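You operate a simulated robot arm through the tools that you are given. There is no shell and no other tool. Be economical: measure what you need, move in short steps, check, and stop when the job is done.

You run a simulated robot arm. Do the job below in one go: nothing can be reset, and whatever is moved stays where it is left.

TASK
Grease the bed between the vice jaws.
Fine: use the grease brush, stand it back in its pot, put the lid back on the tin and leave the vice handle alone. A coat counts when it lies all over at full strength: go over it till it gets no stronger.

The check looks at the end state, three seconds after you hand in, the way a careful person would. Anything else that was tipped, shoved, dropped, spilled or broken makes it a failure. A push-on lid holds only when it is set on centred and level and pressed home; a screw cap is set on level and turned clockwise until tight.

THE ROBOT
A 5-joint arm with a two-finger parallel gripper, fixed in place. Base frame: the origin is at the foot of the arm, x ahead of it, y to its left, z up; the work surface is at about z = 0. Readings come in cm, degrees, newtons and seconds.
With the tool pointing down near the work surface it reaches from about 26 to 68 cm from the base axis. Its first joint turns from -66.0 to 66.0 degrees. The tool tilts only in the upright plane through the base axis and itself; it spins freely about its own axis. Payload 2.9 kg.
Tool frame: the origin (TCP) lies between the finger pads and is the grasp point; the fingertips stand 3 cm ahead of it; z points along the fingers, y is the line along which they close. The gripper opens to 11 cm. The fingers are 2 cm wide and 1 cm thick; the gripper's body (4.8 by 11.2 cm) begins 5.5 cm behind the TCP.
Orientation is that of the tool frame in the base frame, as [roll, pitch, yaw] about the fixed x, y, z axes, in that order (R = Rz(yaw) Ry(pitch) Rx(roll)). With the fingers straight down and closing along the base's y, the tool's x points along the base's -x, its y along +y and its z along -z.

THE INTERFACE
- The arm moves only by the tool send_rows. Its argument "steps" is a list of rows, each a list of 7 numbers: the shift along the tool's x, y, z in units of 30 mm (1.0 is 30 mm), then the turn, a rotation vector about the tool's x, y, z in units of 8 degrees (1.0 is 8 degrees), then the gripper command, from -1 (shut) to 1 (fully open), values between in proportion. In form: [[x, y, z, wx, wy, wz, grip], ...]. A call has 1 to 10 rows; each row shifts and turns the commanded pose from where the row before left it, along the tool's axes as they then stand. A call with a number of a shift or a turn outside -1 to 1 is refused whole. Rows are played at 5 a second. More than 5 cm and 8.6 degrees between two rows, or a gripper value outside its range, and nothing of the call is played. A pose out of reach is approached as far as the arm can. The call stops where the force on the tool passes 40 N (or 10 N more than at its start, if that is more) or the arm is blocked; 0.2 s more then pass. Each finger travels about 10.8 cm/s and halts on what it meets, pressing with about 22 N; the grip force reading is that of the motor and also rises with nothing between the fingers. The clock runs only during rows and for 0.2 s after the last one: add rows that do not move to give the fingers time. It gives the time, the measured TCP pose, the force on the tool (base axes), the opening and the grip force at its end, in the units of the frame above (readings bear some noise), with the torque about the TCP (base axes, N m) and any sound that the robot's microphone picked up, and new pictures: "pictures" is both (left out), scene, wrist or none.
- Cameras (640 x 400 px; columns grow to the right, rows downward): "scene" is fixed at [4.44, -45.83, 61.56]; the picture's right is [0.67, -0.74, 0.00], its down [-0.34, -0.31, -0.89] and it looks along [0.66, 0.60, -0.46] (base axes); focal length 362 px, centre (320, 200). "wrist" rides on the gripper at [7.2, 1.7, -10.3] in the tool frame; the picture's right is [-0.23, 0.97, 0.00], its down [-0.76, -0.18, -0.62] and it looks along [-0.61, -0.14, 0.78] (tool axes); focal length 222 px, centre (320, 200). There is no depth. A picture from a camera that has moved, and an enlarged one, comes with that camera's place and axes in the base frame and with its lens.
- inspect(camera, box): a new picture of the part [left, top, right, bottom] of that camera's present view, enlarged. No time passes.
- job_done(): hands the job in; it is judged then, once.

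Go step by step. Nothing tells you positions but the pictures and the camera data: compare them with the known pose of the tool, close in by small moves and look again before you grip or let go. The budget is 120 turns and 200 pictures, counting those below and the enlarged ones. Unless the task says otherwise, let go and move clear before handing in, and close with one line.

The tools are called after "Call:" by a JSON object that holds its "api" and its "payload". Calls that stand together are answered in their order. send_rows: Moves the arm, as the interface text tells. Its arguments: {"type":"object","properties":{"steps":{"type":"array","items":{"type":"array","items":{"type":"number"}}},"pictures":{"type":"string","enum":["both","scene","wrist","none"]}},"required":["steps"]} The other tools are called the same way: inspect (camera, box) takes an enlarged picture of a part of a camera's view; job_done () hands the job in.

At the start:

```text
clock: 0.0
tool_pos: [37.8, 8.5, 40.91]
ee_rot: [-179.9, 0.0, 180.0]
contact_force: [-0.2, 0.5, -0.6]
torque: [0.03, 0.0, -0.03]
finger_gap: 10.99
grasp_force: 0.1
```

scene: 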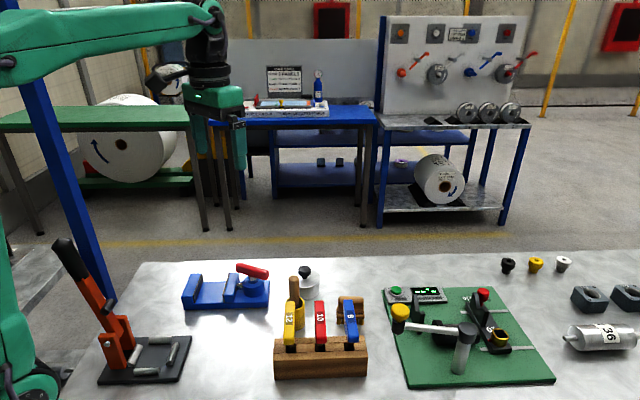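
wrist: 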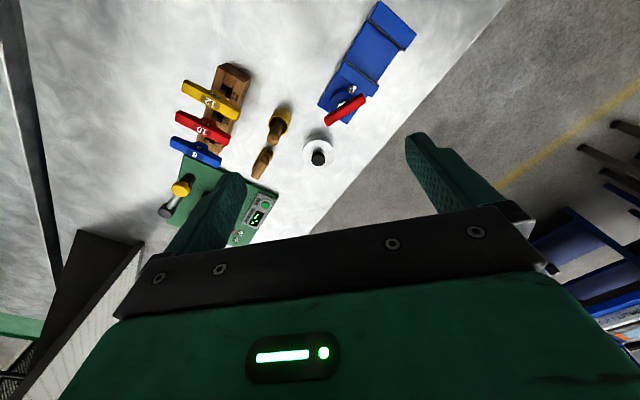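

I see a blue vice at the back-left, a pot with a brush, a tin with a black-knobbed lid near it, and a wrench rack. I enlarge those parts first.

Call:
{"api": "inspect", "payload": {"camera": "scene", "box": [170, 250, 380, 381]}}

Call:
{"api": "inspect", "payload": {"camera": "wrist", "box": [160, 0, 440, 175]}}

```text
3.05 times, centred on (275, 316) of scene
camera zoom: at [4.44, -45.83, 61.56], right [0.67, -0.74, 0.0], down [-0.34, -0.31, -0.89], along [0.66, 0.6, -0.46], focal length 1104 px, centre (457, -152)
```

zoom: 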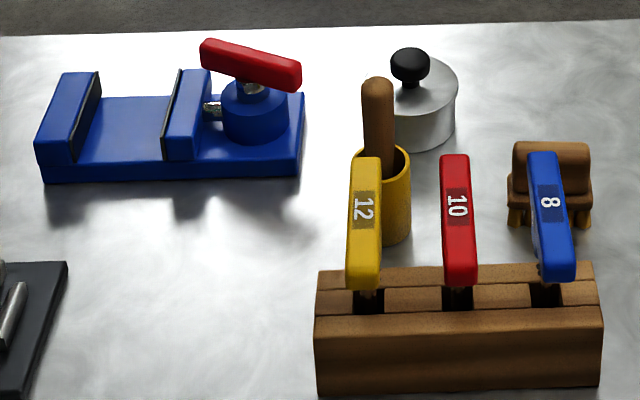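

```text
2.29 times, centred on (300, 88) of wrist
camera zoom: at [30.69, 10.24, 51.22], right [0.23, 0.97, 0.0], down [0.76, -0.18, 0.62], along [0.61, -0.14, -0.78], focal length 508 px, centre (366, 457)
```

zoom: 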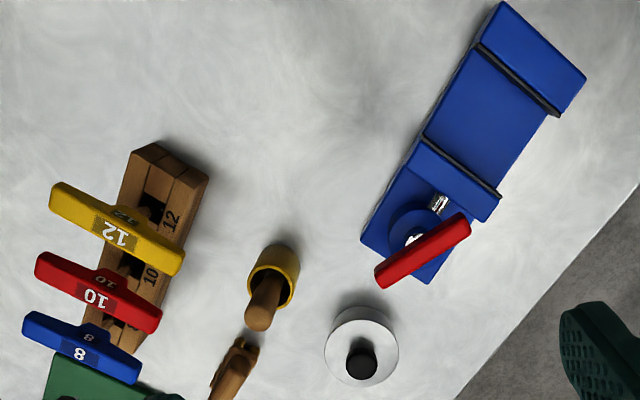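

The tin is at about (54, 4), the pot with the upright brush at about (45, -2), handle top at z≈12.5, and the vice bed at about (37.5, 19). I move nearer the tin for a sharper look.

Call:
{"api": "send_rows", "payload": {"steps": [[-0.81, -0.37, 0.86, 0, 0, 0, 1], [-0.81, -0.37, 0.86, 0, 0, 0, 1], [-0.81, -0.37, 0.86, 0, 0, 0, 1], [-0.81, -0.37, 0.86, 0, 0, 0, 1], [-0.81, -0.37, 0.86, 0, 0, 0, 1], [0, 0, 0, 0, 0, 0, 1]]}}

```text
clock: 1.4
tool_pos: [49.99, 2.88, 28.06]
ee_rot: [-179.9, -0.1, -179.9]
contact_force: [-0.2, -0.1, -0.2]
torque: [0.02, 0.0, 0.01]
finger_gap: 10.99
grasp_force: 0.1
camera wrist: at [42.87, 4.66, 38.27], right [0.23, 0.97, 0.0], down [0.76, -0.18, 0.62], along [0.61, -0.14, -0.78], focal length 222 px, centre (320, 200)
```

scene: 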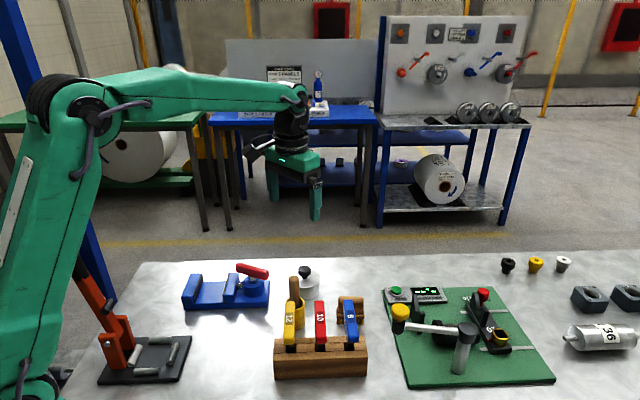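
wrist: 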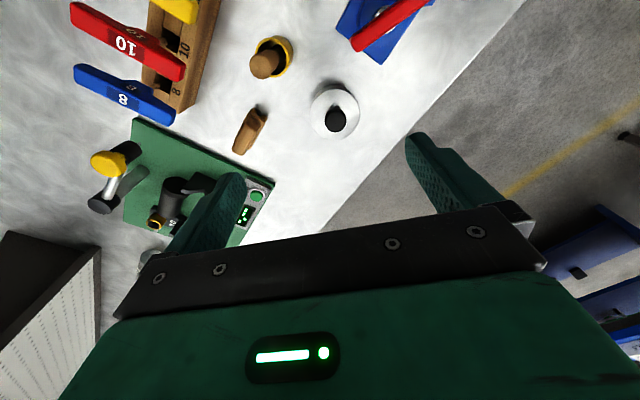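

The lid knob is at about (54, 4.4), its top at z≈6. I come down above it and look again.

Call:
{"api": "send_rows", "payload": {"steps": [[-0.267, 0.107, 0.93, 0, 0, 0, 0.2], [-0.267, 0.107, 0.93, 0, 0, 0, 0.2], [-0.267, 0.107, 0.93, 0, 0, 0, 0.2], [-0.267, 0.107, 0.93, 0, 0, 0, 0.2], [-0.267, 0.107, 0.93, 0, 0, 0, 0.2], [0, 0, 0, 0, 0, 0, 0.2]]}}

Call:
{"api": "inspect", "payload": {"camera": "scene", "box": [220, 200, 380, 300]}}

```text
clock: 2.8
tool_pos: [54.04, 4.55, 14.11]
ee_rot: [180.0, 0.0, -179.9]
contact_force: [0.3, 0.4, -0.4]
torque: [-0.03, 0.02, 0.0]
finger_gap: 6.59
grasp_force: 0.1
camera wrist: at [46.87, 6.33, 24.29], right [0.23, 0.97, 0.0], down [0.76, -0.18, 0.62], along [0.61, -0.14, -0.78], focal length 222 px, centre (320, 200)
```

scene: 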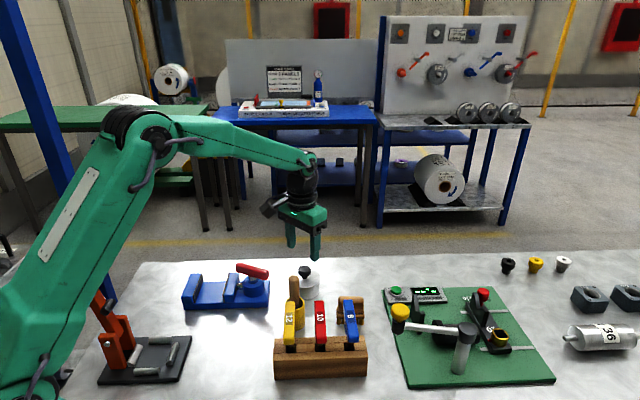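
wrist: 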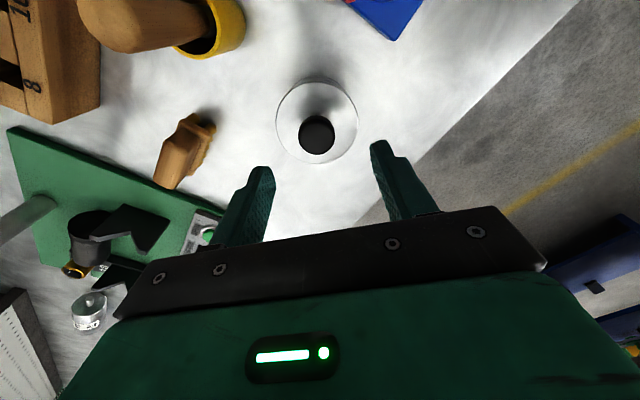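

```text
4.00 times, centred on (300, 250) of scene
camera zoom: at [4.44, -45.83, 61.56], right [0.67, -0.74, 0.0], down [-0.34, -0.31, -0.89], along [0.66, 0.6, -0.46], focal length 1449 px, centre (400, 0)
```

zoom: 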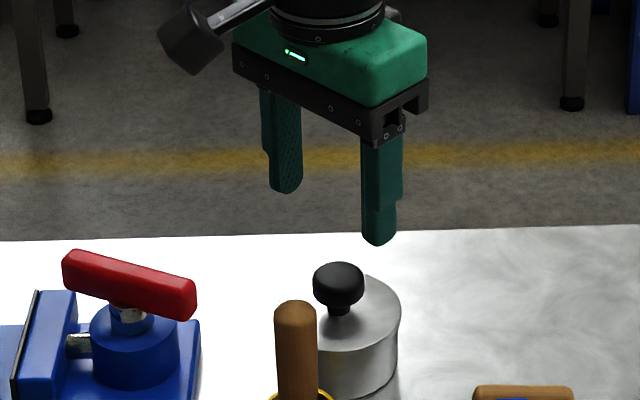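

The knob sits nearly under the tool at (54.0, 4.4). I descend with the fingers half open so the tips flank the knob, and check before gripping.

Call:
{"api": "send_rows", "payload": {"steps": [[0, -0.04, 0.8, 0, 0, 0, 0.0], [0, 0, 0.8, 0, 0, 0, 0.0], [0, 0, 0.5, 0, 0, 0, 0.0], [0, 0, 0, 0, 0, 0, 0.0]]}}

Call:
{"api": "inspect", "payload": {"camera": "scene", "box": [250, 230, 362, 300]}}

```text
clock: 3.8
tool_pos: [53.92, 4.41, 7.7]
ee_rot: [179.9, 0.0, 179.9]
contact_force: [-0.5, -0.7, 0.5]
torque: [-0.02, -0.01, -0.02]
finger_gap: 5.52
grasp_force: 0.1
camera wrist: at [46.83, 6.19, 17.99], right [0.23, 0.97, 0.0], down [0.76, -0.18, 0.62], along [0.61, -0.14, -0.78], focal length 222 px, centre (320, 200)
```

scene: 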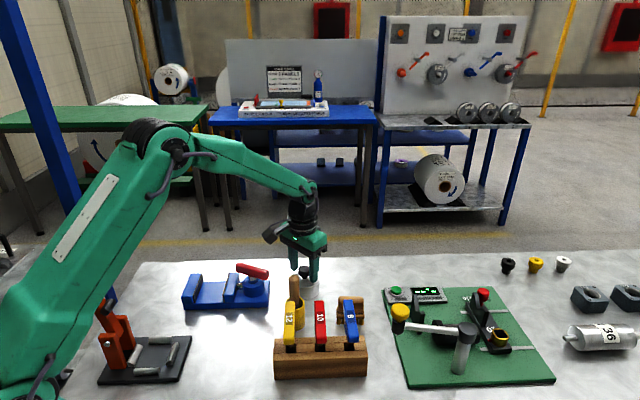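
wrist: 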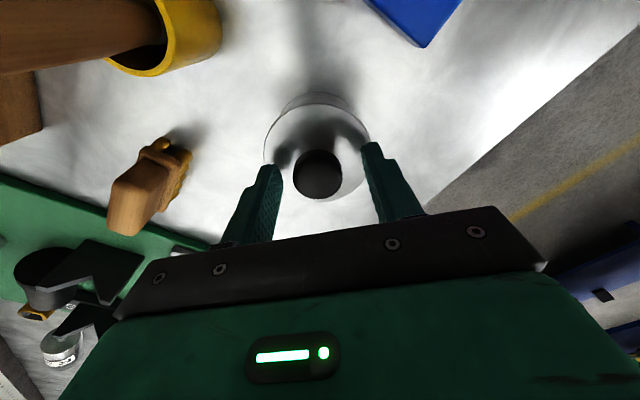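

```text
5.71 times, centred on (306, 265) of scene
camera zoom: at [4.44, -45.83, 61.56], right [0.67, -0.74, 0.0], down [-0.34, -0.31, -0.89], along [0.66, 0.6, -0.46], focal length 2070 px, centre (400, -171)
```

zoom: 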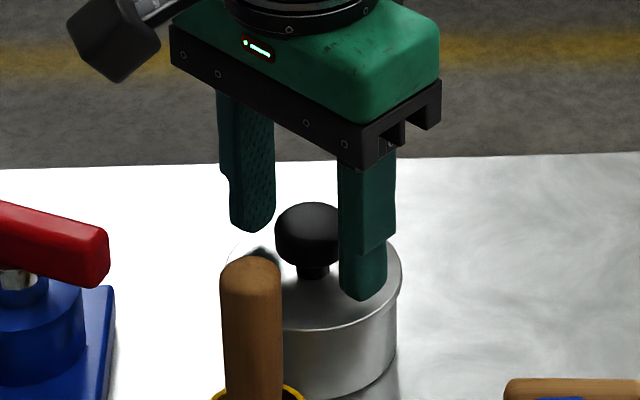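

The knob is exactly centred between the tips. I lower slightly and close on it.

Call:
{"api": "send_rows", "payload": {"steps": [[0, 0, 0.12, 0, 0, 0, 0.0], [0, 0, 0, 0, 0, 0, -0.5], [0, 0, 0, 0, 0, 0, -1], [0, 0, 0, 0, 0, 0, -1], [0, 0, 0, 0, 0, 0, -1]], "pictures": "none"}}

Call:
{"api": "inspect", "payload": {"camera": "scene", "box": [250, 230, 362, 300]}}

```text
clock: 5.0
tool_pos: [53.97, 4.51, 7.42]
ee_rot: [180.0, 0.1, -180.0]
contact_force: [2.0, -1.2, 1.4]
torque: [0.03, -0.05, -0.02]
finger_gap: 3.02
grasp_force: 21.9
```

```text
5.71 times, centred on (306, 265) of scene
camera zoom: at [4.44, -45.83, 61.56], right [0.67, -0.74, 0.0], down [-0.34, -0.31, -0.89], along [0.66, 0.6, -0.46], focal length 2070 px, centre (400, -171)
```

zoom: 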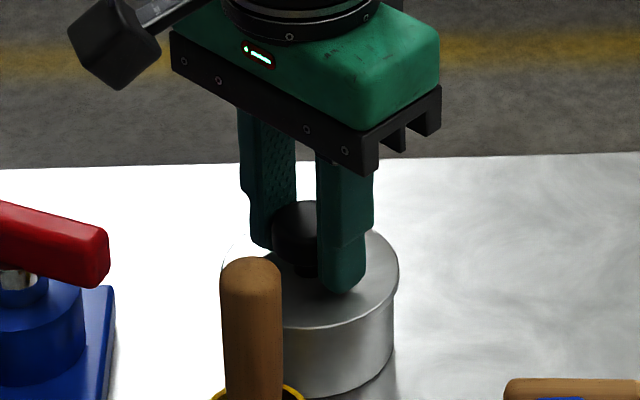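

The knob is held (3.0 cm). I lift gently straight up.

Call:
{"api": "send_rows", "payload": {"steps": [[0, 0, -0.1, 0, 0, 0, -1], [0, 0, -0.2, 0, 0, 0, -1], [0, 0, -0.4, 0, 0, 0, -1], [0, 0, -0.6, 0, 0, 0, -1], [0, 0, -0.7, 0, 0, 0, -1], [0, 0, -0.7, 0, 0, 0, -1], [0, 0, -0.7, 0, 0, 0, -1], [0, 0, 0, 0, 0, 0, -1]]}}

Call:
{"api": "inspect", "payload": {"camera": "scene", "box": [250, 210, 378, 290]}}

```text
clock: 6.8
tool_pos: [53.91, 4.36, 17.71]
ee_rot: [179.9, 0.1, -180.0]
contact_force: [-0.4, -0.6, 0.0]
torque: [0.03, -0.02, 0.01]
finger_gap: 0.0
grasp_force: 22.3
heard: snap
camera wrist: at [46.86, 6.12, 27.96], right [0.23, 0.97, 0.0], down [0.76, -0.18, 0.62], along [0.61, -0.14, -0.78], focal length 222 px, centre (320, 200)
```

scene: 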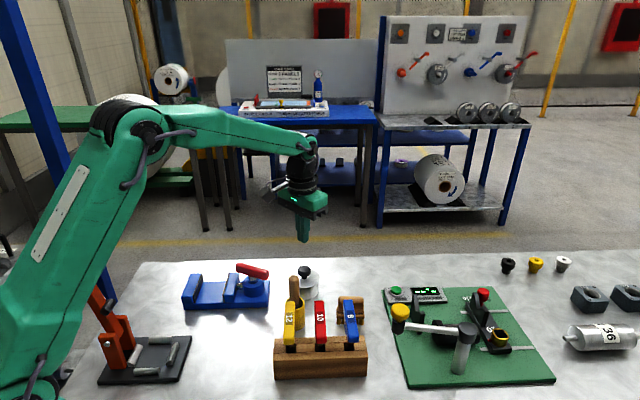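
wrist: 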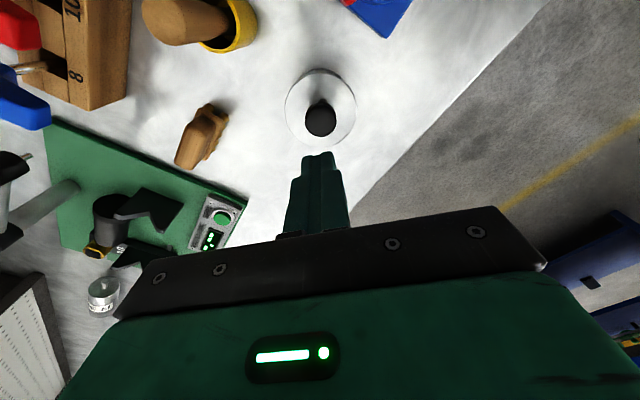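

```text
5.00 times, centred on (314, 250) of scene
camera zoom: at [4.44, -45.83, 61.56], right [0.67, -0.74, 0.0], down [-0.34, -0.31, -0.89], along [0.66, 0.6, -0.46], focal length 1811 px, centre (350, -50)
```

zoom: 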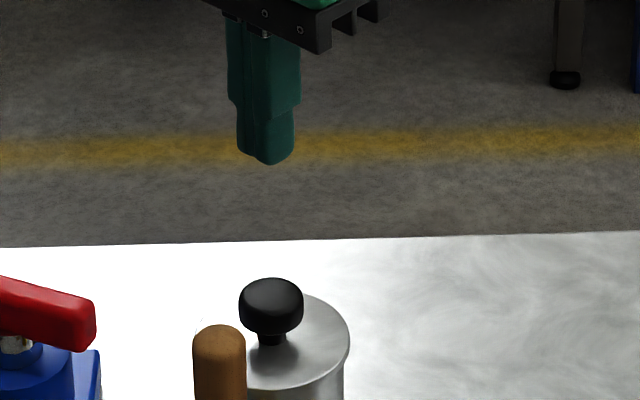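

The fingers slipped off the knob with a snap. I look closely at the lid before a deeper grip.

Call:
{"api": "inspect", "payload": {"camera": "wrist", "box": [256, 50, 384, 130]}}

Call:
{"api": "inspect", "payload": {"camera": "scene", "box": [282, 255, 338, 290]}}

```text
5.00 times, centred on (320, 90) of wrist
camera zoom: at [46.86, 6.12, 27.96], right [0.23, 0.97, 0.0], down [0.76, -0.18, 0.62], along [0.61, -0.14, -0.78], focal length 1111 px, centre (320, 750)
```

zoom: 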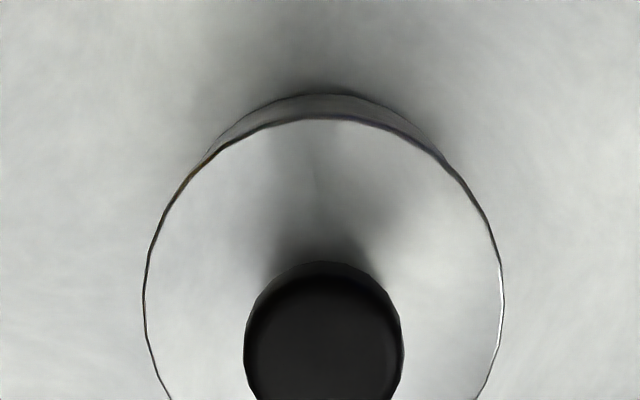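

```text
11.43 times, centred on (310, 272) of scene
camera zoom: at [4.44, -45.83, 61.56], right [0.67, -0.74, 0.0], down [-0.34, -0.31, -0.89], along [0.66, 0.6, -0.46], focal length 4140 px, centre (434, -629)
```

zoom: 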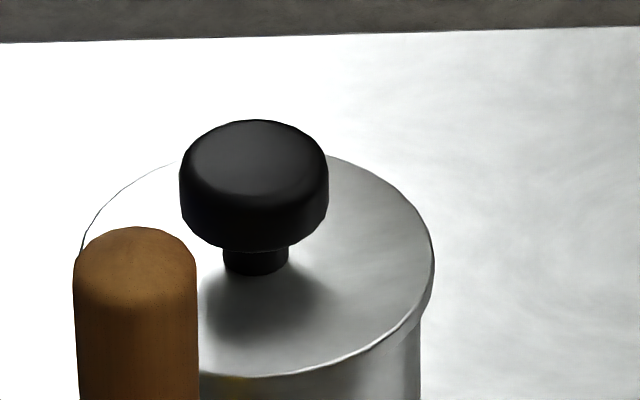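

The lid is still level and on. I go back, reach a bit lower on the knob, grip and try a slow lift.

Call:
{"api": "send_rows", "payload": {"steps": [[0, 0, 0, 0, 0, 0, 0], [0, 0.03, 0.7, 0, 0, 0, 0], [0, 0, 0.9, 0, 0, 0, 0], [0, 0, 0.9, 0, 0, 0, 0], [0, 0, 0.8, 0, 0, 0, 0], [0, 0, 0.12, 0, 0, 0, 0], [0, 0, 0.12, 0, 0, 0, 0], [0, 0, 0, 0, 0, 0, 0]], "pictures": "none"}}

Call:
{"api": "inspect", "payload": {"camera": "scene", "box": [266, 240, 346, 290]}}

```text
clock: 8.6
tool_pos: [54.13, 4.45, 7.07]
ee_rot: [-179.9, 0.2, 179.9]
contact_force: [-1.9, 1.4, 10.2]
torque: [0.04, 0.09, 0.02]
finger_gap: 5.51
grasp_force: 0.1
heard: snap
```

```text
8.00 times, centred on (306, 265) of scene
camera zoom: at [4.43, -45.83, 61.56], right [0.67, -0.74, 0.0], down [-0.34, -0.31, -0.89], along [0.66, 0.6, -0.46], focal length 2898 px, centre (432, -320)
```

zoom: 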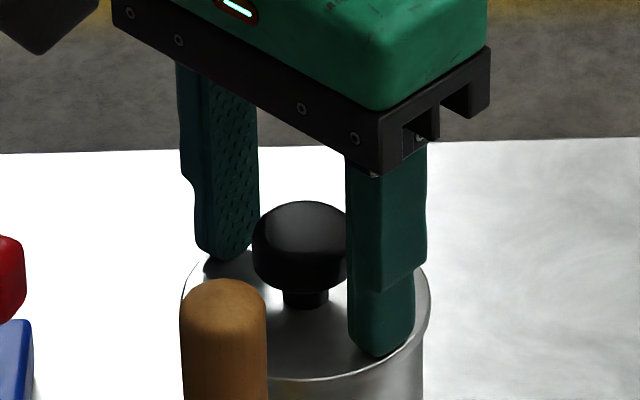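

The tips touched the lid and it clicked home again, so the lid does release with a pull. I raise a hair, grip the full height of the knob, and pull up slowly.

Call:
{"api": "send_rows", "payload": {"steps": [[0, 0, -0.05, 0, 0, 0, 0], [0, 0, 0, 0, 0, 0, -0.6], [0, 0, 0, 0, 0, 0, -1], [0, 0, 0, 0, 0, 0, -1], [0, 0, 0, 0, 0, 0, -1], [0, 0, -0.05, 0, 0, 0, -1], [0, 0, -0.05, 0, 0, 0, -1], [0, 0, -0.1, 0, 0, 0, -1]], "pictures": "none"}}

Call:
{"api": "inspect", "payload": {"camera": "scene", "box": [266, 240, 346, 290]}}

```text
clock: 10.4
tool_pos: [53.87, 4.58, 7.87]
ee_rot: [180.0, 0.0, 180.0]
contact_force: [0.2, 0.5, -1.3]
torque: [0.01, -0.01, 0.01]
finger_gap: 3.0
grasp_force: 22.1
heard: snap
```

```text
8.00 times, centred on (306, 265) of scene
camera zoom: at [4.44, -45.83, 61.56], right [0.67, -0.74, 0.0], down [-0.34, -0.31, -0.89], along [0.66, 0.6, -0.46], focal length 2898 px, centre (432, -320)
```

zoom: 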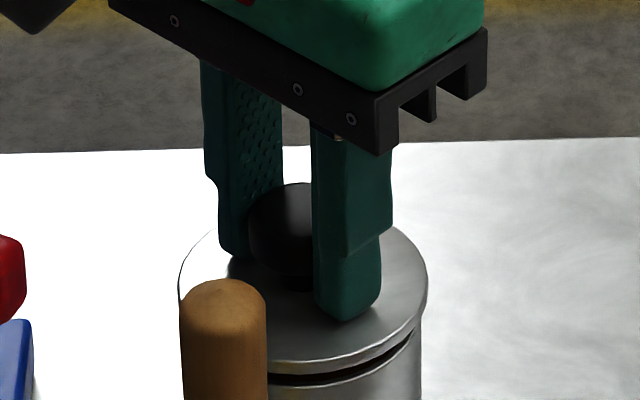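

The lid is off and held. I lift it and carry it to the empty spot at about (61.5, -3) behind the tin.

Call:
{"api": "send_rows", "payload": {"steps": [[0, 0, -0.5, 0, 0, 0, -1], [0, 0, -0.7, 0, 0, 0, -1], [0, 0, -0.6, 0, 0, 0, -1], [-0.5, -0.5, 0, 0, 0, 0, -1], [-0.7, -0.7, 0, 0, 0, 0, -1], [-0.7, -0.7, 0, 0, 0, 0, -1], [-0.64, -0.63, 0, 0, 0, 0, -1], [0, 0, 0, 0, 0, 0, -1]]}}

Call:
{"api": "inspect", "payload": {"camera": "scene", "box": [266, 210, 394, 290]}}

```text
clock: 12.2
tool_pos: [61.74, -3.18, 13.19]
ee_rot: [-180.0, -0.1, -180.0]
contact_force: [0.5, 0.0, -1.5]
torque: [0.03, -0.02, 0.01]
finger_gap: 3.02
grasp_force: 22.7
camera wrist: at [54.52, -1.36, 23.46], right [0.23, 0.97, 0.0], down [0.76, -0.18, 0.62], along [0.61, -0.14, -0.78], focal length 222 px, centre (320, 200)
```

scene: 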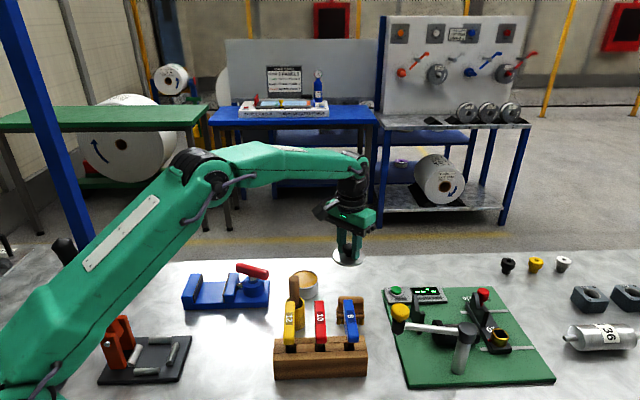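
wrist: 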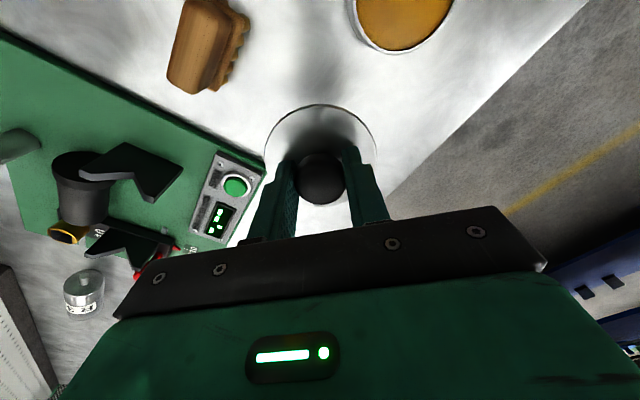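

```text
5.00 times, centred on (330, 250) of scene
camera zoom: at [4.44, -45.83, 61.56], right [0.67, -0.74, 0.0], down [-0.34, -0.31, -0.89], along [0.66, 0.6, -0.46], focal length 1811 px, centre (270, -50)
```

zoom: 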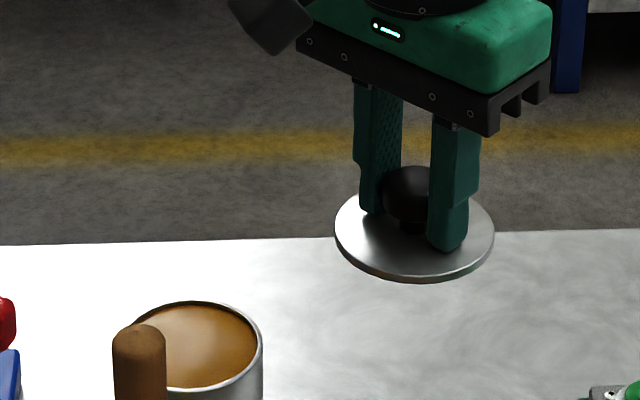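

The tin is open with amber grease inside. I lower the lid to the table.

Call:
{"api": "send_rows", "payload": {"steps": [[0, 0, 0.9, 0, 0, 0, -1], [0, 0, 0.9, 0, 0, 0, -1], [0, 0, 0.9, 0, 0, 0, -1], [0, 0, 0.1, 0, 0, 0, -1], [0, 0, 0.1, 0, 0, 0, -1], [0, 0, 0, 0, 0, 0, -1]], "pictures": "none"}}

Call:
{"api": "inspect", "payload": {"camera": "scene", "box": [290, 240, 402, 310]}}

```text
clock: 13.6
tool_pos: [61.61, -3.1, 4.4]
ee_rot: [179.9, 0.1, -180.0]
contact_force: [1.3, 0.2, 0.0]
torque: [-0.02, 0.03, -0.02]
finger_gap: 3.01
grasp_force: 21.9
```

```text
5.71 times, centred on (346, 275) of scene
camera zoom: at [4.44, -45.83, 61.56], right [0.67, -0.74, 0.0], down [-0.34, -0.31, -0.89], along [0.66, 0.6, -0.46], focal length 2070 px, centre (171, -229)
```

zoom: 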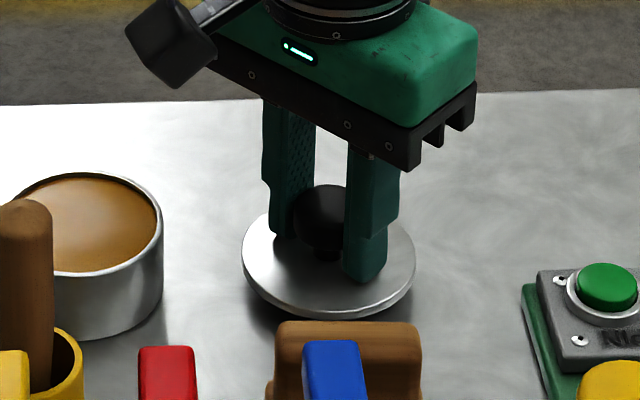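

Call:
{"api": "send_rows", "payload": {"steps": [[0, 0, 0.05, 0, 0, 0, -1], [0, 0, 0.05, 0, 0, 0, -1], [0, 0, 0.05, 0, 0, 0, -1], [0, 0, 0, 0, 0, 0, -1]], "pictures": "none"}}

Call:
{"api": "inspect", "payload": {"camera": "scene", "box": [322, 260, 378, 295]}}

```text
clock: 14.6
tool_pos: [61.54, -3.12, 4.01]
ee_rot: [-180.0, 0.0, 180.0]
contact_force: [-0.3, 0.3, -0.2]
torque: [0.01, 0.01, 0.02]
finger_gap: 3.01
grasp_force: 22.0
```

```text
11.43 times, centred on (350, 278) of scene
camera zoom: at [4.44, -45.83, 61.56], right [0.67, -0.74, 0.0], down [-0.34, -0.31, -0.89], along [0.66, 0.6, -0.46], focal length 4140 px, centre (-23, -686)
```

zoom: 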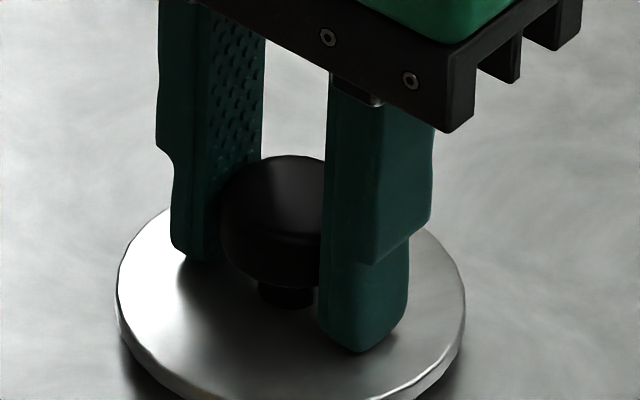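

The lid is almost down; I continue in tiny steps till it touches.

Call:
{"api": "send_rows", "payload": {"steps": [[0, 0, 0.04, 0, 0, 0, -1], [0, 0, 0.04, 0, 0, 0, -1], [0, 0, 0.04, 0, 0, 0, -1], [0, 0, 0, 0, 0, 0, -1]], "pictures": "none"}}

Call:
{"api": "inspect", "payload": {"camera": "scene", "box": [322, 270, 378, 305]}}

```text
clock: 15.6
tool_pos: [61.55, -3.15, 3.62]
ee_rot: [179.9, 0.0, -180.0]
contact_force: [-0.2, 0.0, -1.2]
torque: [0.0, -0.02, 0.02]
finger_gap: 3.02
grasp_force: 22.3
```

```text
11.43 times, centred on (350, 288) of scene
camera zoom: at [4.44, -45.83, 61.56], right [0.67, -0.74, 0.0], down [-0.34, -0.31, -0.89], along [0.66, 0.6, -0.46], focal length 4140 px, centre (-23, -800)
```

zoom: 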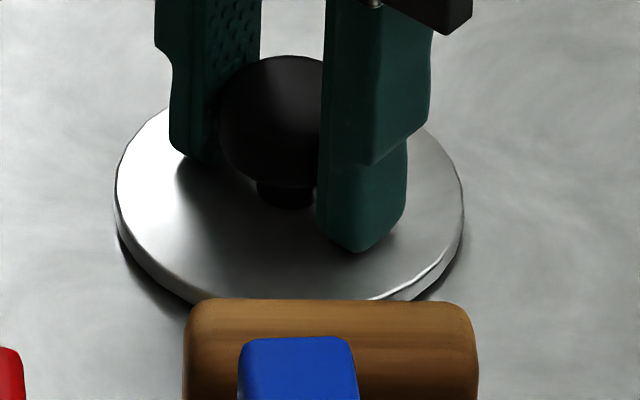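

Call:
{"api": "send_rows", "payload": {"steps": [[0, 0, 0.03, 0, 0, 0, -1], [0, 0, 0.03, 0, 0, 0, -1], [0, 0, 0.03, 0, 0, 0, -1], [0, 0, 0, 0, 0, 0, -1]], "pictures": "none"}}

Call:
{"api": "inspect", "payload": {"camera": "scene", "box": [322, 270, 378, 305]}}

```text
clock: 16.6
tool_pos: [61.62, -3.18, 3.47]
ee_rot: [179.9, 0.2, 180.0]
contact_force: [-3.4, -0.2, 7.8]
torque: [-0.02, 0.16, 0.01]
finger_gap: 3.0
grasp_force: 22.5
```

```text
11.43 times, centred on (350, 288) of scene
camera zoom: at [4.43, -45.83, 61.56], right [0.67, -0.74, 0.0], down [-0.34, -0.31, -0.89], along [0.66, 0.6, -0.46], focal length 4140 px, centre (-23, -800)
```

zoom: 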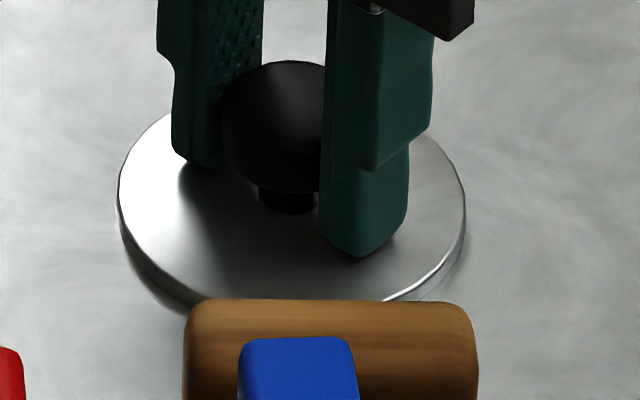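

Contact: the lid rests flat. I release and rise well clear.

Call:
{"api": "send_rows", "payload": {"steps": [[0, 0, -0.03, 0, 0, 0, 0.2], [0, 0, 0, 0, 0, 0, 0.2], [0, 0, 0, 0, 0, 0, 0.2], [0, 0, -0.8, 0, 0, 0, 0.2], [0, 0, -0.95, 0, 0, 0, 0.2], [0, 0, -0.95, 0, 0, 0, 0.2], [0, 0, -0.95, 0, 0, 0, 0.2], [0, 0, -0.95, 0, 0, 0, 0.2], [0, 0, -0.95, 0, 0, 0, 0.2], [0, 0, -0.95, 0, 0, 0, 0.2]], "pictures": "none"}}

Call:
{"api": "send_rows", "payload": {"steps": [[0.9, 0.1, 0, 0, 0, 0, -0.3], [0.9, 0.1, 0, 0, 0, 0, -0.3], [0.9, 0.1, 0, 0, 0, 0, -0.3], [0.9, 0.1, 0, 0, 0, 0, -0.3], [0.9, 0.05, 0, 0, 0, 0, -0.3], [0.9, 0, 0, 0, 0, 0, -0.3], [0, 0, 0, 0, 0, 0, -0.3]]}}

Call:
{"api": "inspect", "payload": {"camera": "scene", "box": [250, 240, 378, 320]}}

```text
clock: 18.8
tool_pos: [61.53, -3.08, 23.01]
ee_rot: [-180.0, 0.0, -180.0]
contact_force: [0.4, 0.9, -0.5]
torque: [0.0, 0.0, -0.04]
finger_gap: 6.6
grasp_force: 0.1
```

```text
clock: 20.4
tool_pos: [45.5, -1.75, 23.08]
ee_rot: [-179.9, 0.0, 180.0]
contact_force: [0.7, 1.1, -1.0]
torque: [-0.01, 0.0, 0.0]
finger_gap: 3.84
grasp_force: 0.1
camera wrist: at [38.26, -0.05, 33.3], right [0.23, 0.97, 0.0], down [0.76, -0.18, 0.62], along [0.61, -0.14, -0.78], focal length 222 px, centre (320, 200)
```

scene: 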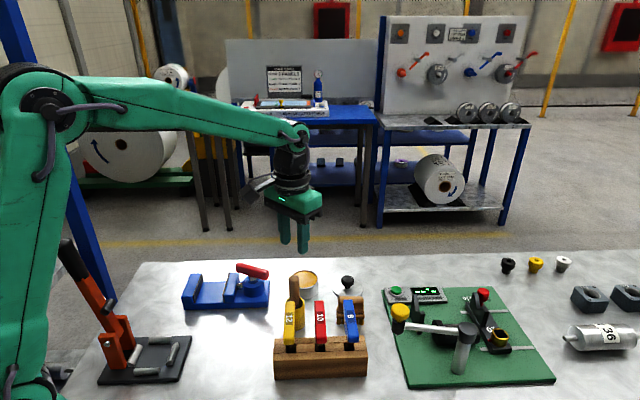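
wrist: 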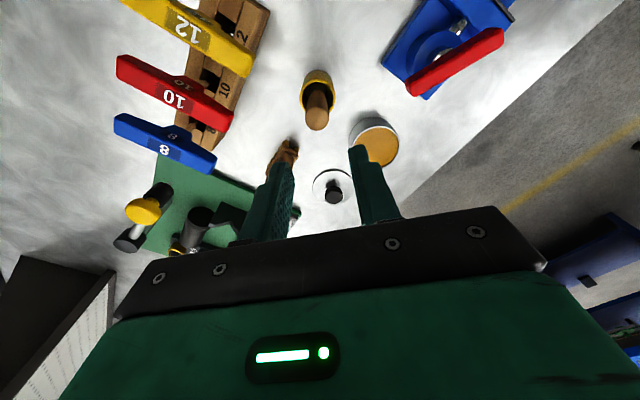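

```text
5.00 times, centred on (314, 280) of scene
camera zoom: at [4.43, -45.83, 61.56], right [0.67, -0.74, 0.0], down [-0.34, -0.31, -0.89], along [0.66, 0.6, -0.46], focal length 1811 px, centre (350, -200)
```

zoom: 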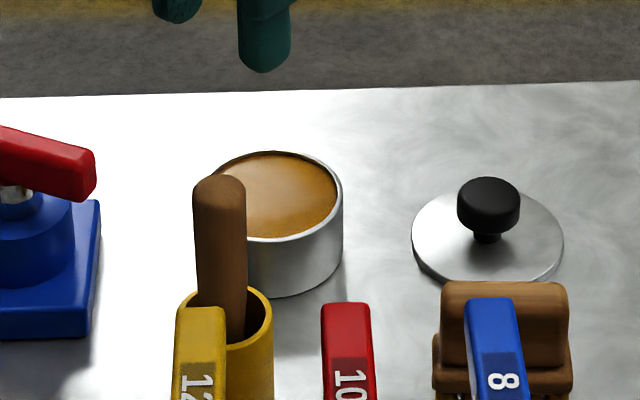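

The brush handle stands upright at about (45.15, -1.8), top near z 12.7. I come down just above it and check alignment.

Call:
{"api": "send_rows", "payload": {"steps": [[0.1, 0, 0.6, 0, 0, 0, -0.1], [0, 0, 0.7, 0, 0, 0, -0.1], [0, 0, 0.7, 0, 0, 0, -0.1], [0, 0, 0, 0, 0, 0, -0.1]]}}

Call:
{"api": "inspect", "payload": {"camera": "scene", "box": [250, 240, 362, 310]}}

```text
clock: 21.4
tool_pos: [45.18, -1.74, 16.98]
ee_rot: [-179.9, 0.0, 180.0]
contact_force: [-0.1, -0.2, -0.7]
torque: [-0.02, -0.01, 0.01]
finger_gap: 4.98
grasp_force: 0.1
camera wrist: at [37.96, 0.05, 27.27], right [0.23, 0.97, 0.0], down [0.76, -0.18, 0.62], along [0.61, -0.14, -0.78], focal length 222 px, centre (320, 200)
```

scene: 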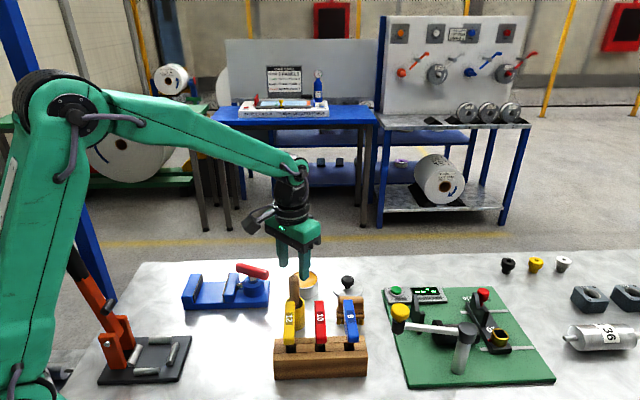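
wrist: 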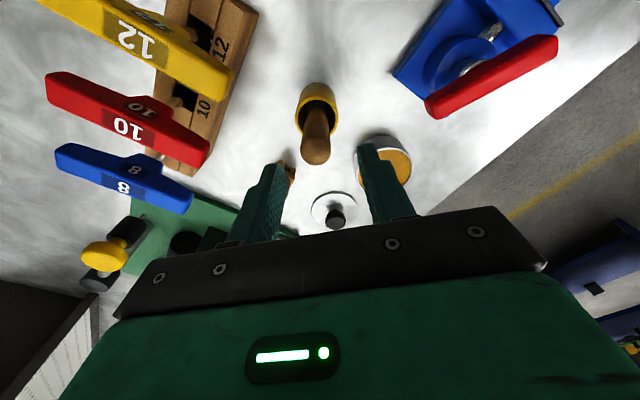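

```text
5.71 times, centred on (306, 275) of scene
camera zoom: at [4.44, -45.83, 61.56], right [0.67, -0.74, 0.0], down [-0.34, -0.31, -0.89], along [0.66, 0.6, -0.46], focal length 2070 px, centre (400, -229)
```

zoom: 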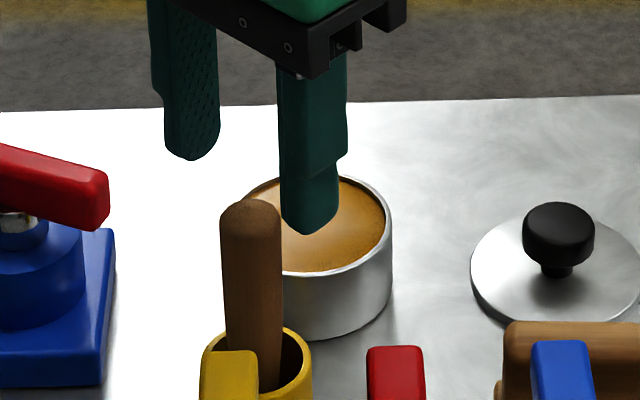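

Handle slightly offset to (44.9, -2.0) with a tiny lean. I correct, descend to z≈10.7 and close.

Call:
{"api": "send_rows", "payload": {"steps": [[0.08, -0.07, 0.5, 0, 0, 0, -0.1], [0, 0, 0.8, 0, 0, 0, -0.1], [0, 0, 0.8, 0, 0, 0, -0.1], [0, 0, 0, 0, 0, 0, -0.1]]}}

Call:
{"api": "inspect", "payload": {"camera": "scene", "box": [250, 250, 362, 320]}}

```text
clock: 22.4
tool_pos: [44.89, -1.86, 10.72]
ee_rot: [-179.9, 0.0, -180.0]
contact_force: [1.0, 0.4, -0.4]
torque: [0.01, 0.03, 0.02]
finger_gap: 4.97
grasp_force: 0.0
camera wrist: at [37.77, -0.16, 20.88], right [0.23, 0.97, 0.0], down [0.76, -0.18, 0.62], along [0.61, -0.14, -0.78], focal length 222 px, centre (320, 200)
```

scene: 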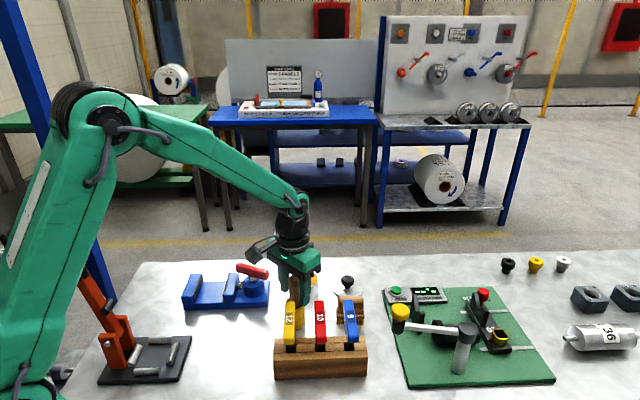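
wrist: 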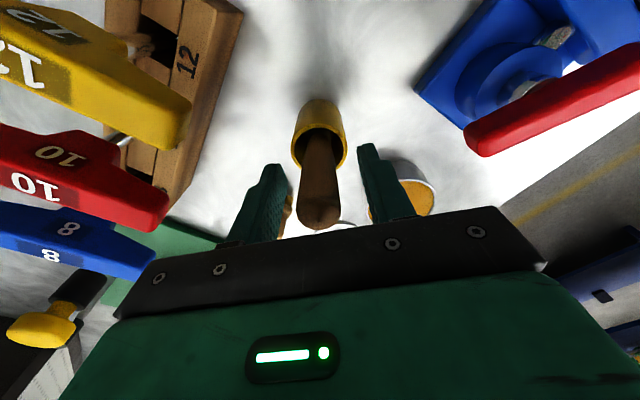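

```text
5.71 times, centred on (306, 285) of scene
camera zoom: at [4.44, -45.83, 61.56], right [0.67, -0.74, 0.0], down [-0.34, -0.31, -0.89], along [0.66, 0.6, -0.46], focal length 2070 px, centre (400, -286)
```

zoom: 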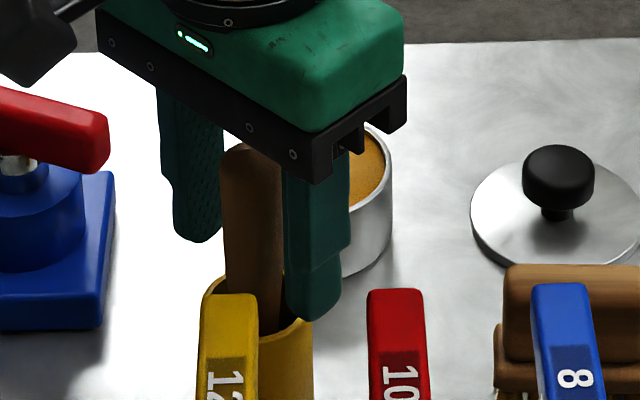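

The handle is between the fingers. I close, then lift straight up a little to check.

Call:
{"api": "send_rows", "payload": {"steps": [[0, 0, 0, 0, 0, 0, -0.6], [0, 0, 0, 0, 0, 0, -1], [0, 0, 0, 0, 0, 0, -1], [0, 0, 0, 0, 0, 0, -1], [0, 0, -0.4, 0, 0, 0, -1], [0, 0, 0, 0, 0, 0, -1]]}}

Call:
{"api": "inspect", "payload": {"camera": "scene", "box": [250, 250, 362, 320]}}

```text
clock: 23.8
tool_pos: [44.84, -1.88, 11.88]
ee_rot: [-179.9, -0.1, -180.0]
contact_force: [-0.4, 0.2, -0.3]
torque: [0.01, 0.0, 0.04]
finger_gap: 2.13
grasp_force: 21.8
camera wrist: at [37.76, -0.17, 22.11], right [0.23, 0.97, 0.0], down [0.76, -0.18, 0.62], along [0.61, -0.14, -0.78], focal length 222 px, centre (320, 200)
```

scene: 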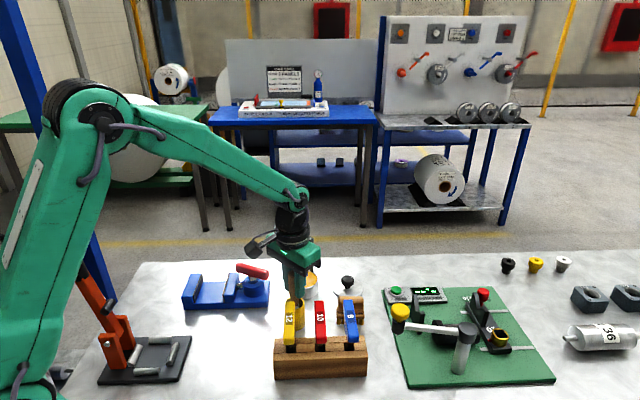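
wrist: 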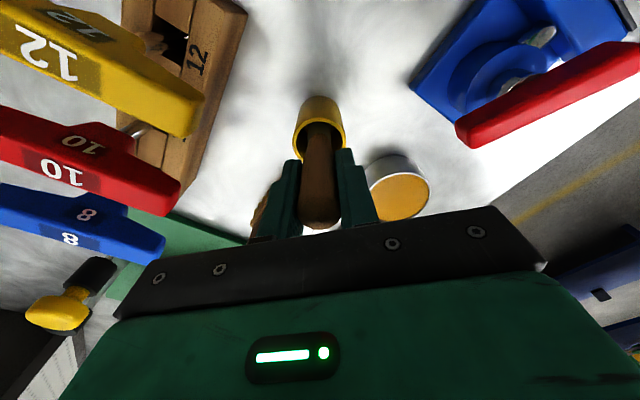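

```text
5.71 times, centred on (306, 285) of scene
camera zoom: at [4.44, -45.83, 61.56], right [0.67, -0.74, 0.0], down [-0.34, -0.31, -0.89], along [0.66, 0.6, -0.46], focal length 2070 px, centre (400, -286)
```

zoom: 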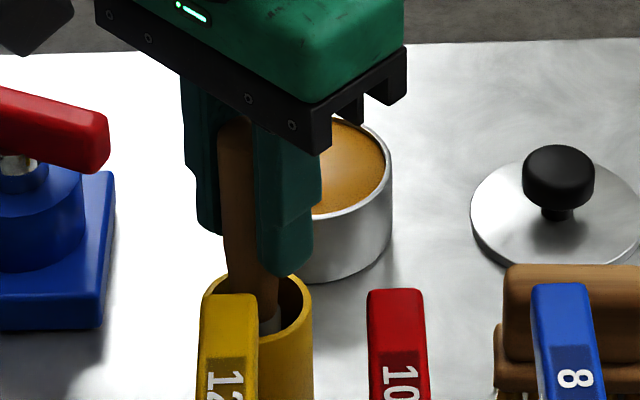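

The brush comes up. I lift it fully clear of the pot.

Call:
{"api": "send_rows", "payload": {"steps": [[0, 0, -0.6, 0, 0, 0, -1], [0, 0, -0.8, 0, 0, 0, -1], [0, 0, -0.8, 0, 0, 0, -1], [0, 0, -0.8, 0, 0, 0, -1], [0, 0, -0.8, 0, 0, 0, -1], [0, 0, 0, 0, 0, 0, -1]]}}

Call:
{"api": "inspect", "payload": {"camera": "scene", "box": [240, 210, 368, 290]}}

Call:
{"api": "inspect", "payload": {"camera": "wrist", "box": [240, 40, 432, 160]}}

```text
clock: 25.2
tool_pos: [44.97, -1.98, 23.3]
ee_rot: [-180.0, 0.0, 180.0]
contact_force: [-0.8, -0.1, 0.5]
torque: [0.03, -0.02, -0.03]
finger_gap: 2.16
grasp_force: 21.8
camera wrist: at [37.75, -0.24, 33.55], right [0.23, 0.97, 0.0], down [0.76, -0.18, 0.62], along [0.61, -0.14, -0.78], focal length 222 px, centre (320, 200)
```

scene: 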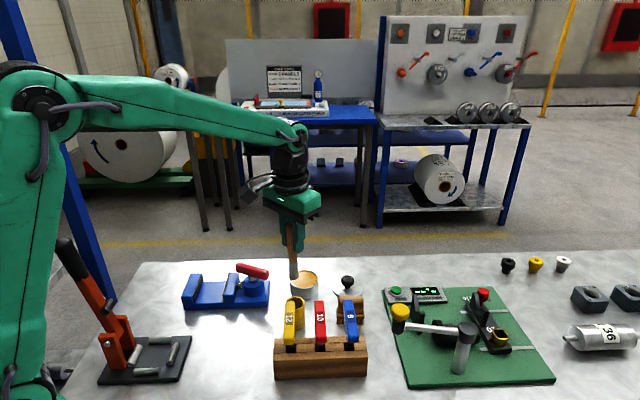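
wrist: 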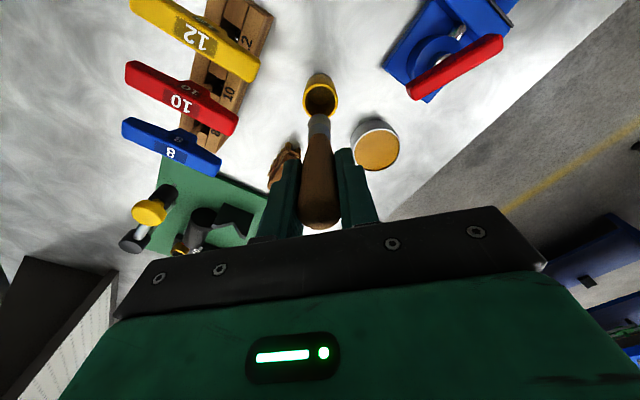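

```text
5.00 times, centred on (304, 250) of scene
camera zoom: at [4.44, -45.83, 61.56], right [0.67, -0.74, 0.0], down [-0.34, -0.31, -0.89], along [0.66, 0.6, -0.46], focal length 1811 px, centre (400, -50)
```

zoom: 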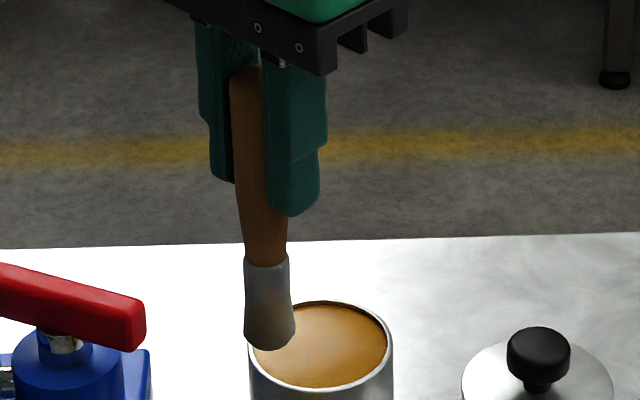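

```text
3.33 times, centred on (336, 100) of wrist
camera zoom: at [37.75, -0.24, 33.55], right [0.23, 0.97, 0.0], down [0.76, -0.18, 0.62], along [0.61, -0.14, -0.78], focal length 740 px, centre (267, 533)
```

zoom: 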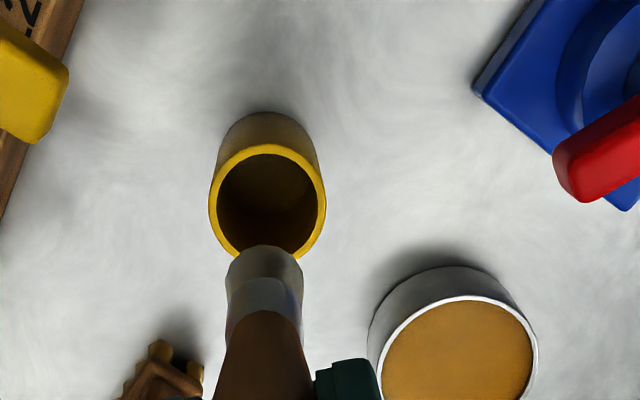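

The brush is clear: its tip is about 10.6 cm below the TCP, nearly vertical. I move over the tin centre (54.2, 4.4) and come down part way.

Call:
{"api": "send_rows", "payload": {"steps": [[-0.5, 0.35, 0, 0, 0, 0, -1], [-0.8, 0.55, 0, 0, 0, 0, -1], [-0.8, 0.55, 0, 0, 0, 0, -1], [-0.8, 0.55, 0, 0, 0, 0, -1], [-0.2, 0.13, 0.5, 0, 0, 0, -1], [0, 0, 0.8, 0, 0, 0, -1], [0, 0, 0.8, 0, 0, 0, -1], [0, 0, 0, 0, 0, 0, -1]]}}

Call:
{"api": "inspect", "payload": {"camera": "scene", "box": [250, 230, 362, 300]}}

Call:
{"api": "inspect", "payload": {"camera": "wrist", "box": [240, 50, 432, 170]}}

```text
clock: 27.0
tool_pos: [53.95, 4.53, 17.1]
ee_rot: [180.0, 0.1, 180.0]
contact_force: [-1.0, -0.2, -0.2]
torque: [-0.01, 0.02, -0.01]
finger_gap: 2.15
grasp_force: 22.1
camera wrist: at [47.01, 6.25, 27.23], right [0.23, 0.97, 0.0], down [0.76, -0.18, 0.62], along [0.61, -0.14, -0.78], focal length 222 px, centre (320, 200)
```

scene: 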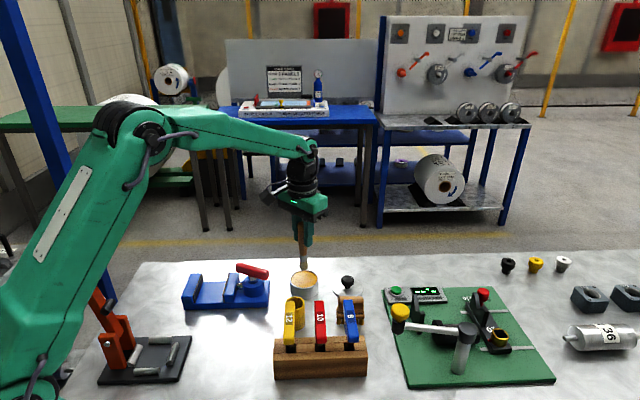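
wrist: 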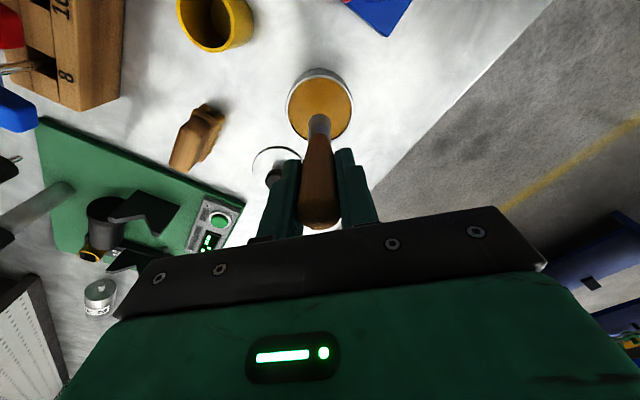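

```text
5.71 times, centred on (306, 265) of scene
camera zoom: at [4.44, -45.83, 61.56], right [0.67, -0.74, 0.0], down [-0.34, -0.31, -0.89], along [0.66, 0.6, -0.46], focal length 2070 px, centre (400, -171)
```

zoom: 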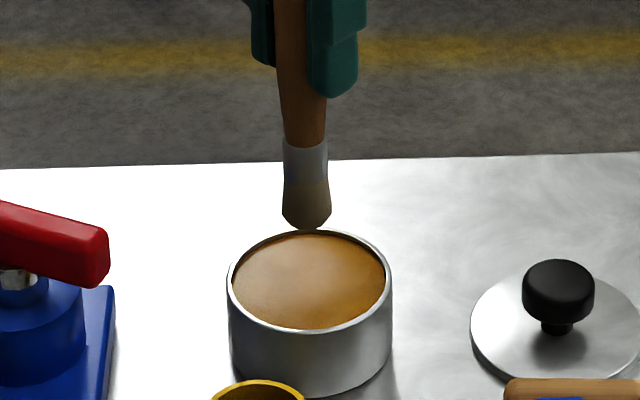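

```text
3.33 times, centred on (336, 110) of wrist
camera zoom: at [47.01, 6.25, 27.23], right [0.23, 0.97, 0.0], down [0.76, -0.18, 0.62], along [0.61, -0.14, -0.78], focal length 740 px, centre (267, 500)
```

zoom: 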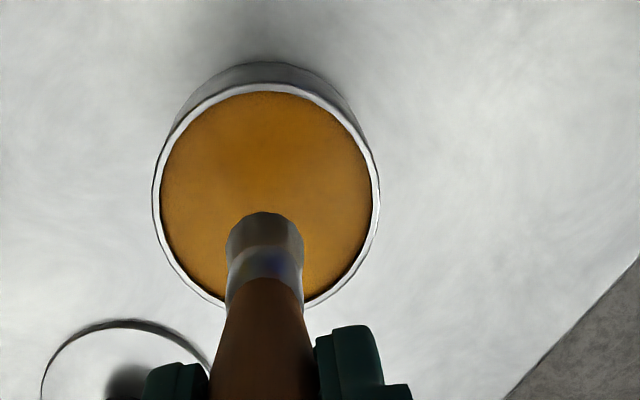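

Brush is over the grease. I dip it about a centimetre below the surface.

Call:
{"api": "send_rows", "payload": {"steps": [[0, 0, 0.6, 0, 0, 0, -1], [0, 0, 0.5, 0, 0, 0, -1], [0, 0, 0.2, 0, 0, 0, -1], [0, 0, 0.1, 0, 0, 0, -1], [0, 0, 0, 0, 0, 0, -1]], "pictures": "none"}}

Call:
{"api": "inspect", "payload": {"camera": "scene", "box": [250, 240, 362, 310]}}

```text
clock: 28.2
tool_pos: [54.3, 4.45, 12.98]
ee_rot: [-180.0, 0.2, 180.0]
contact_force: [1.4, -0.5, 22.8]
torque: [0.02, -0.11, 0.01]
finger_gap: 2.14
grasp_force: 21.9
```

```text
5.71 times, centred on (306, 275) of scene
camera zoom: at [4.42, -45.83, 61.56], right [0.67, -0.74, 0.0], down [-0.34, -0.31, -0.89], along [0.66, 0.6, -0.46], focal length 2070 px, centre (400, -229)
```

zoom: 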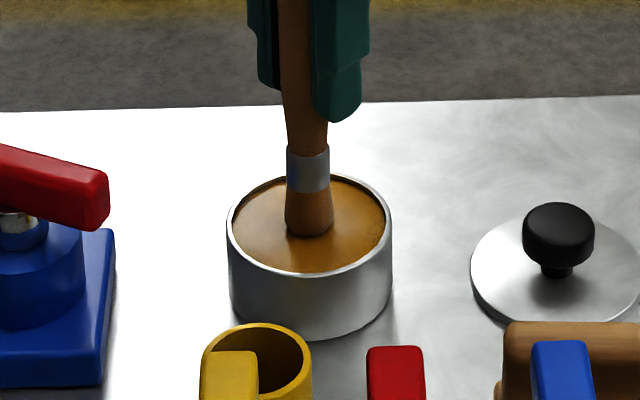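

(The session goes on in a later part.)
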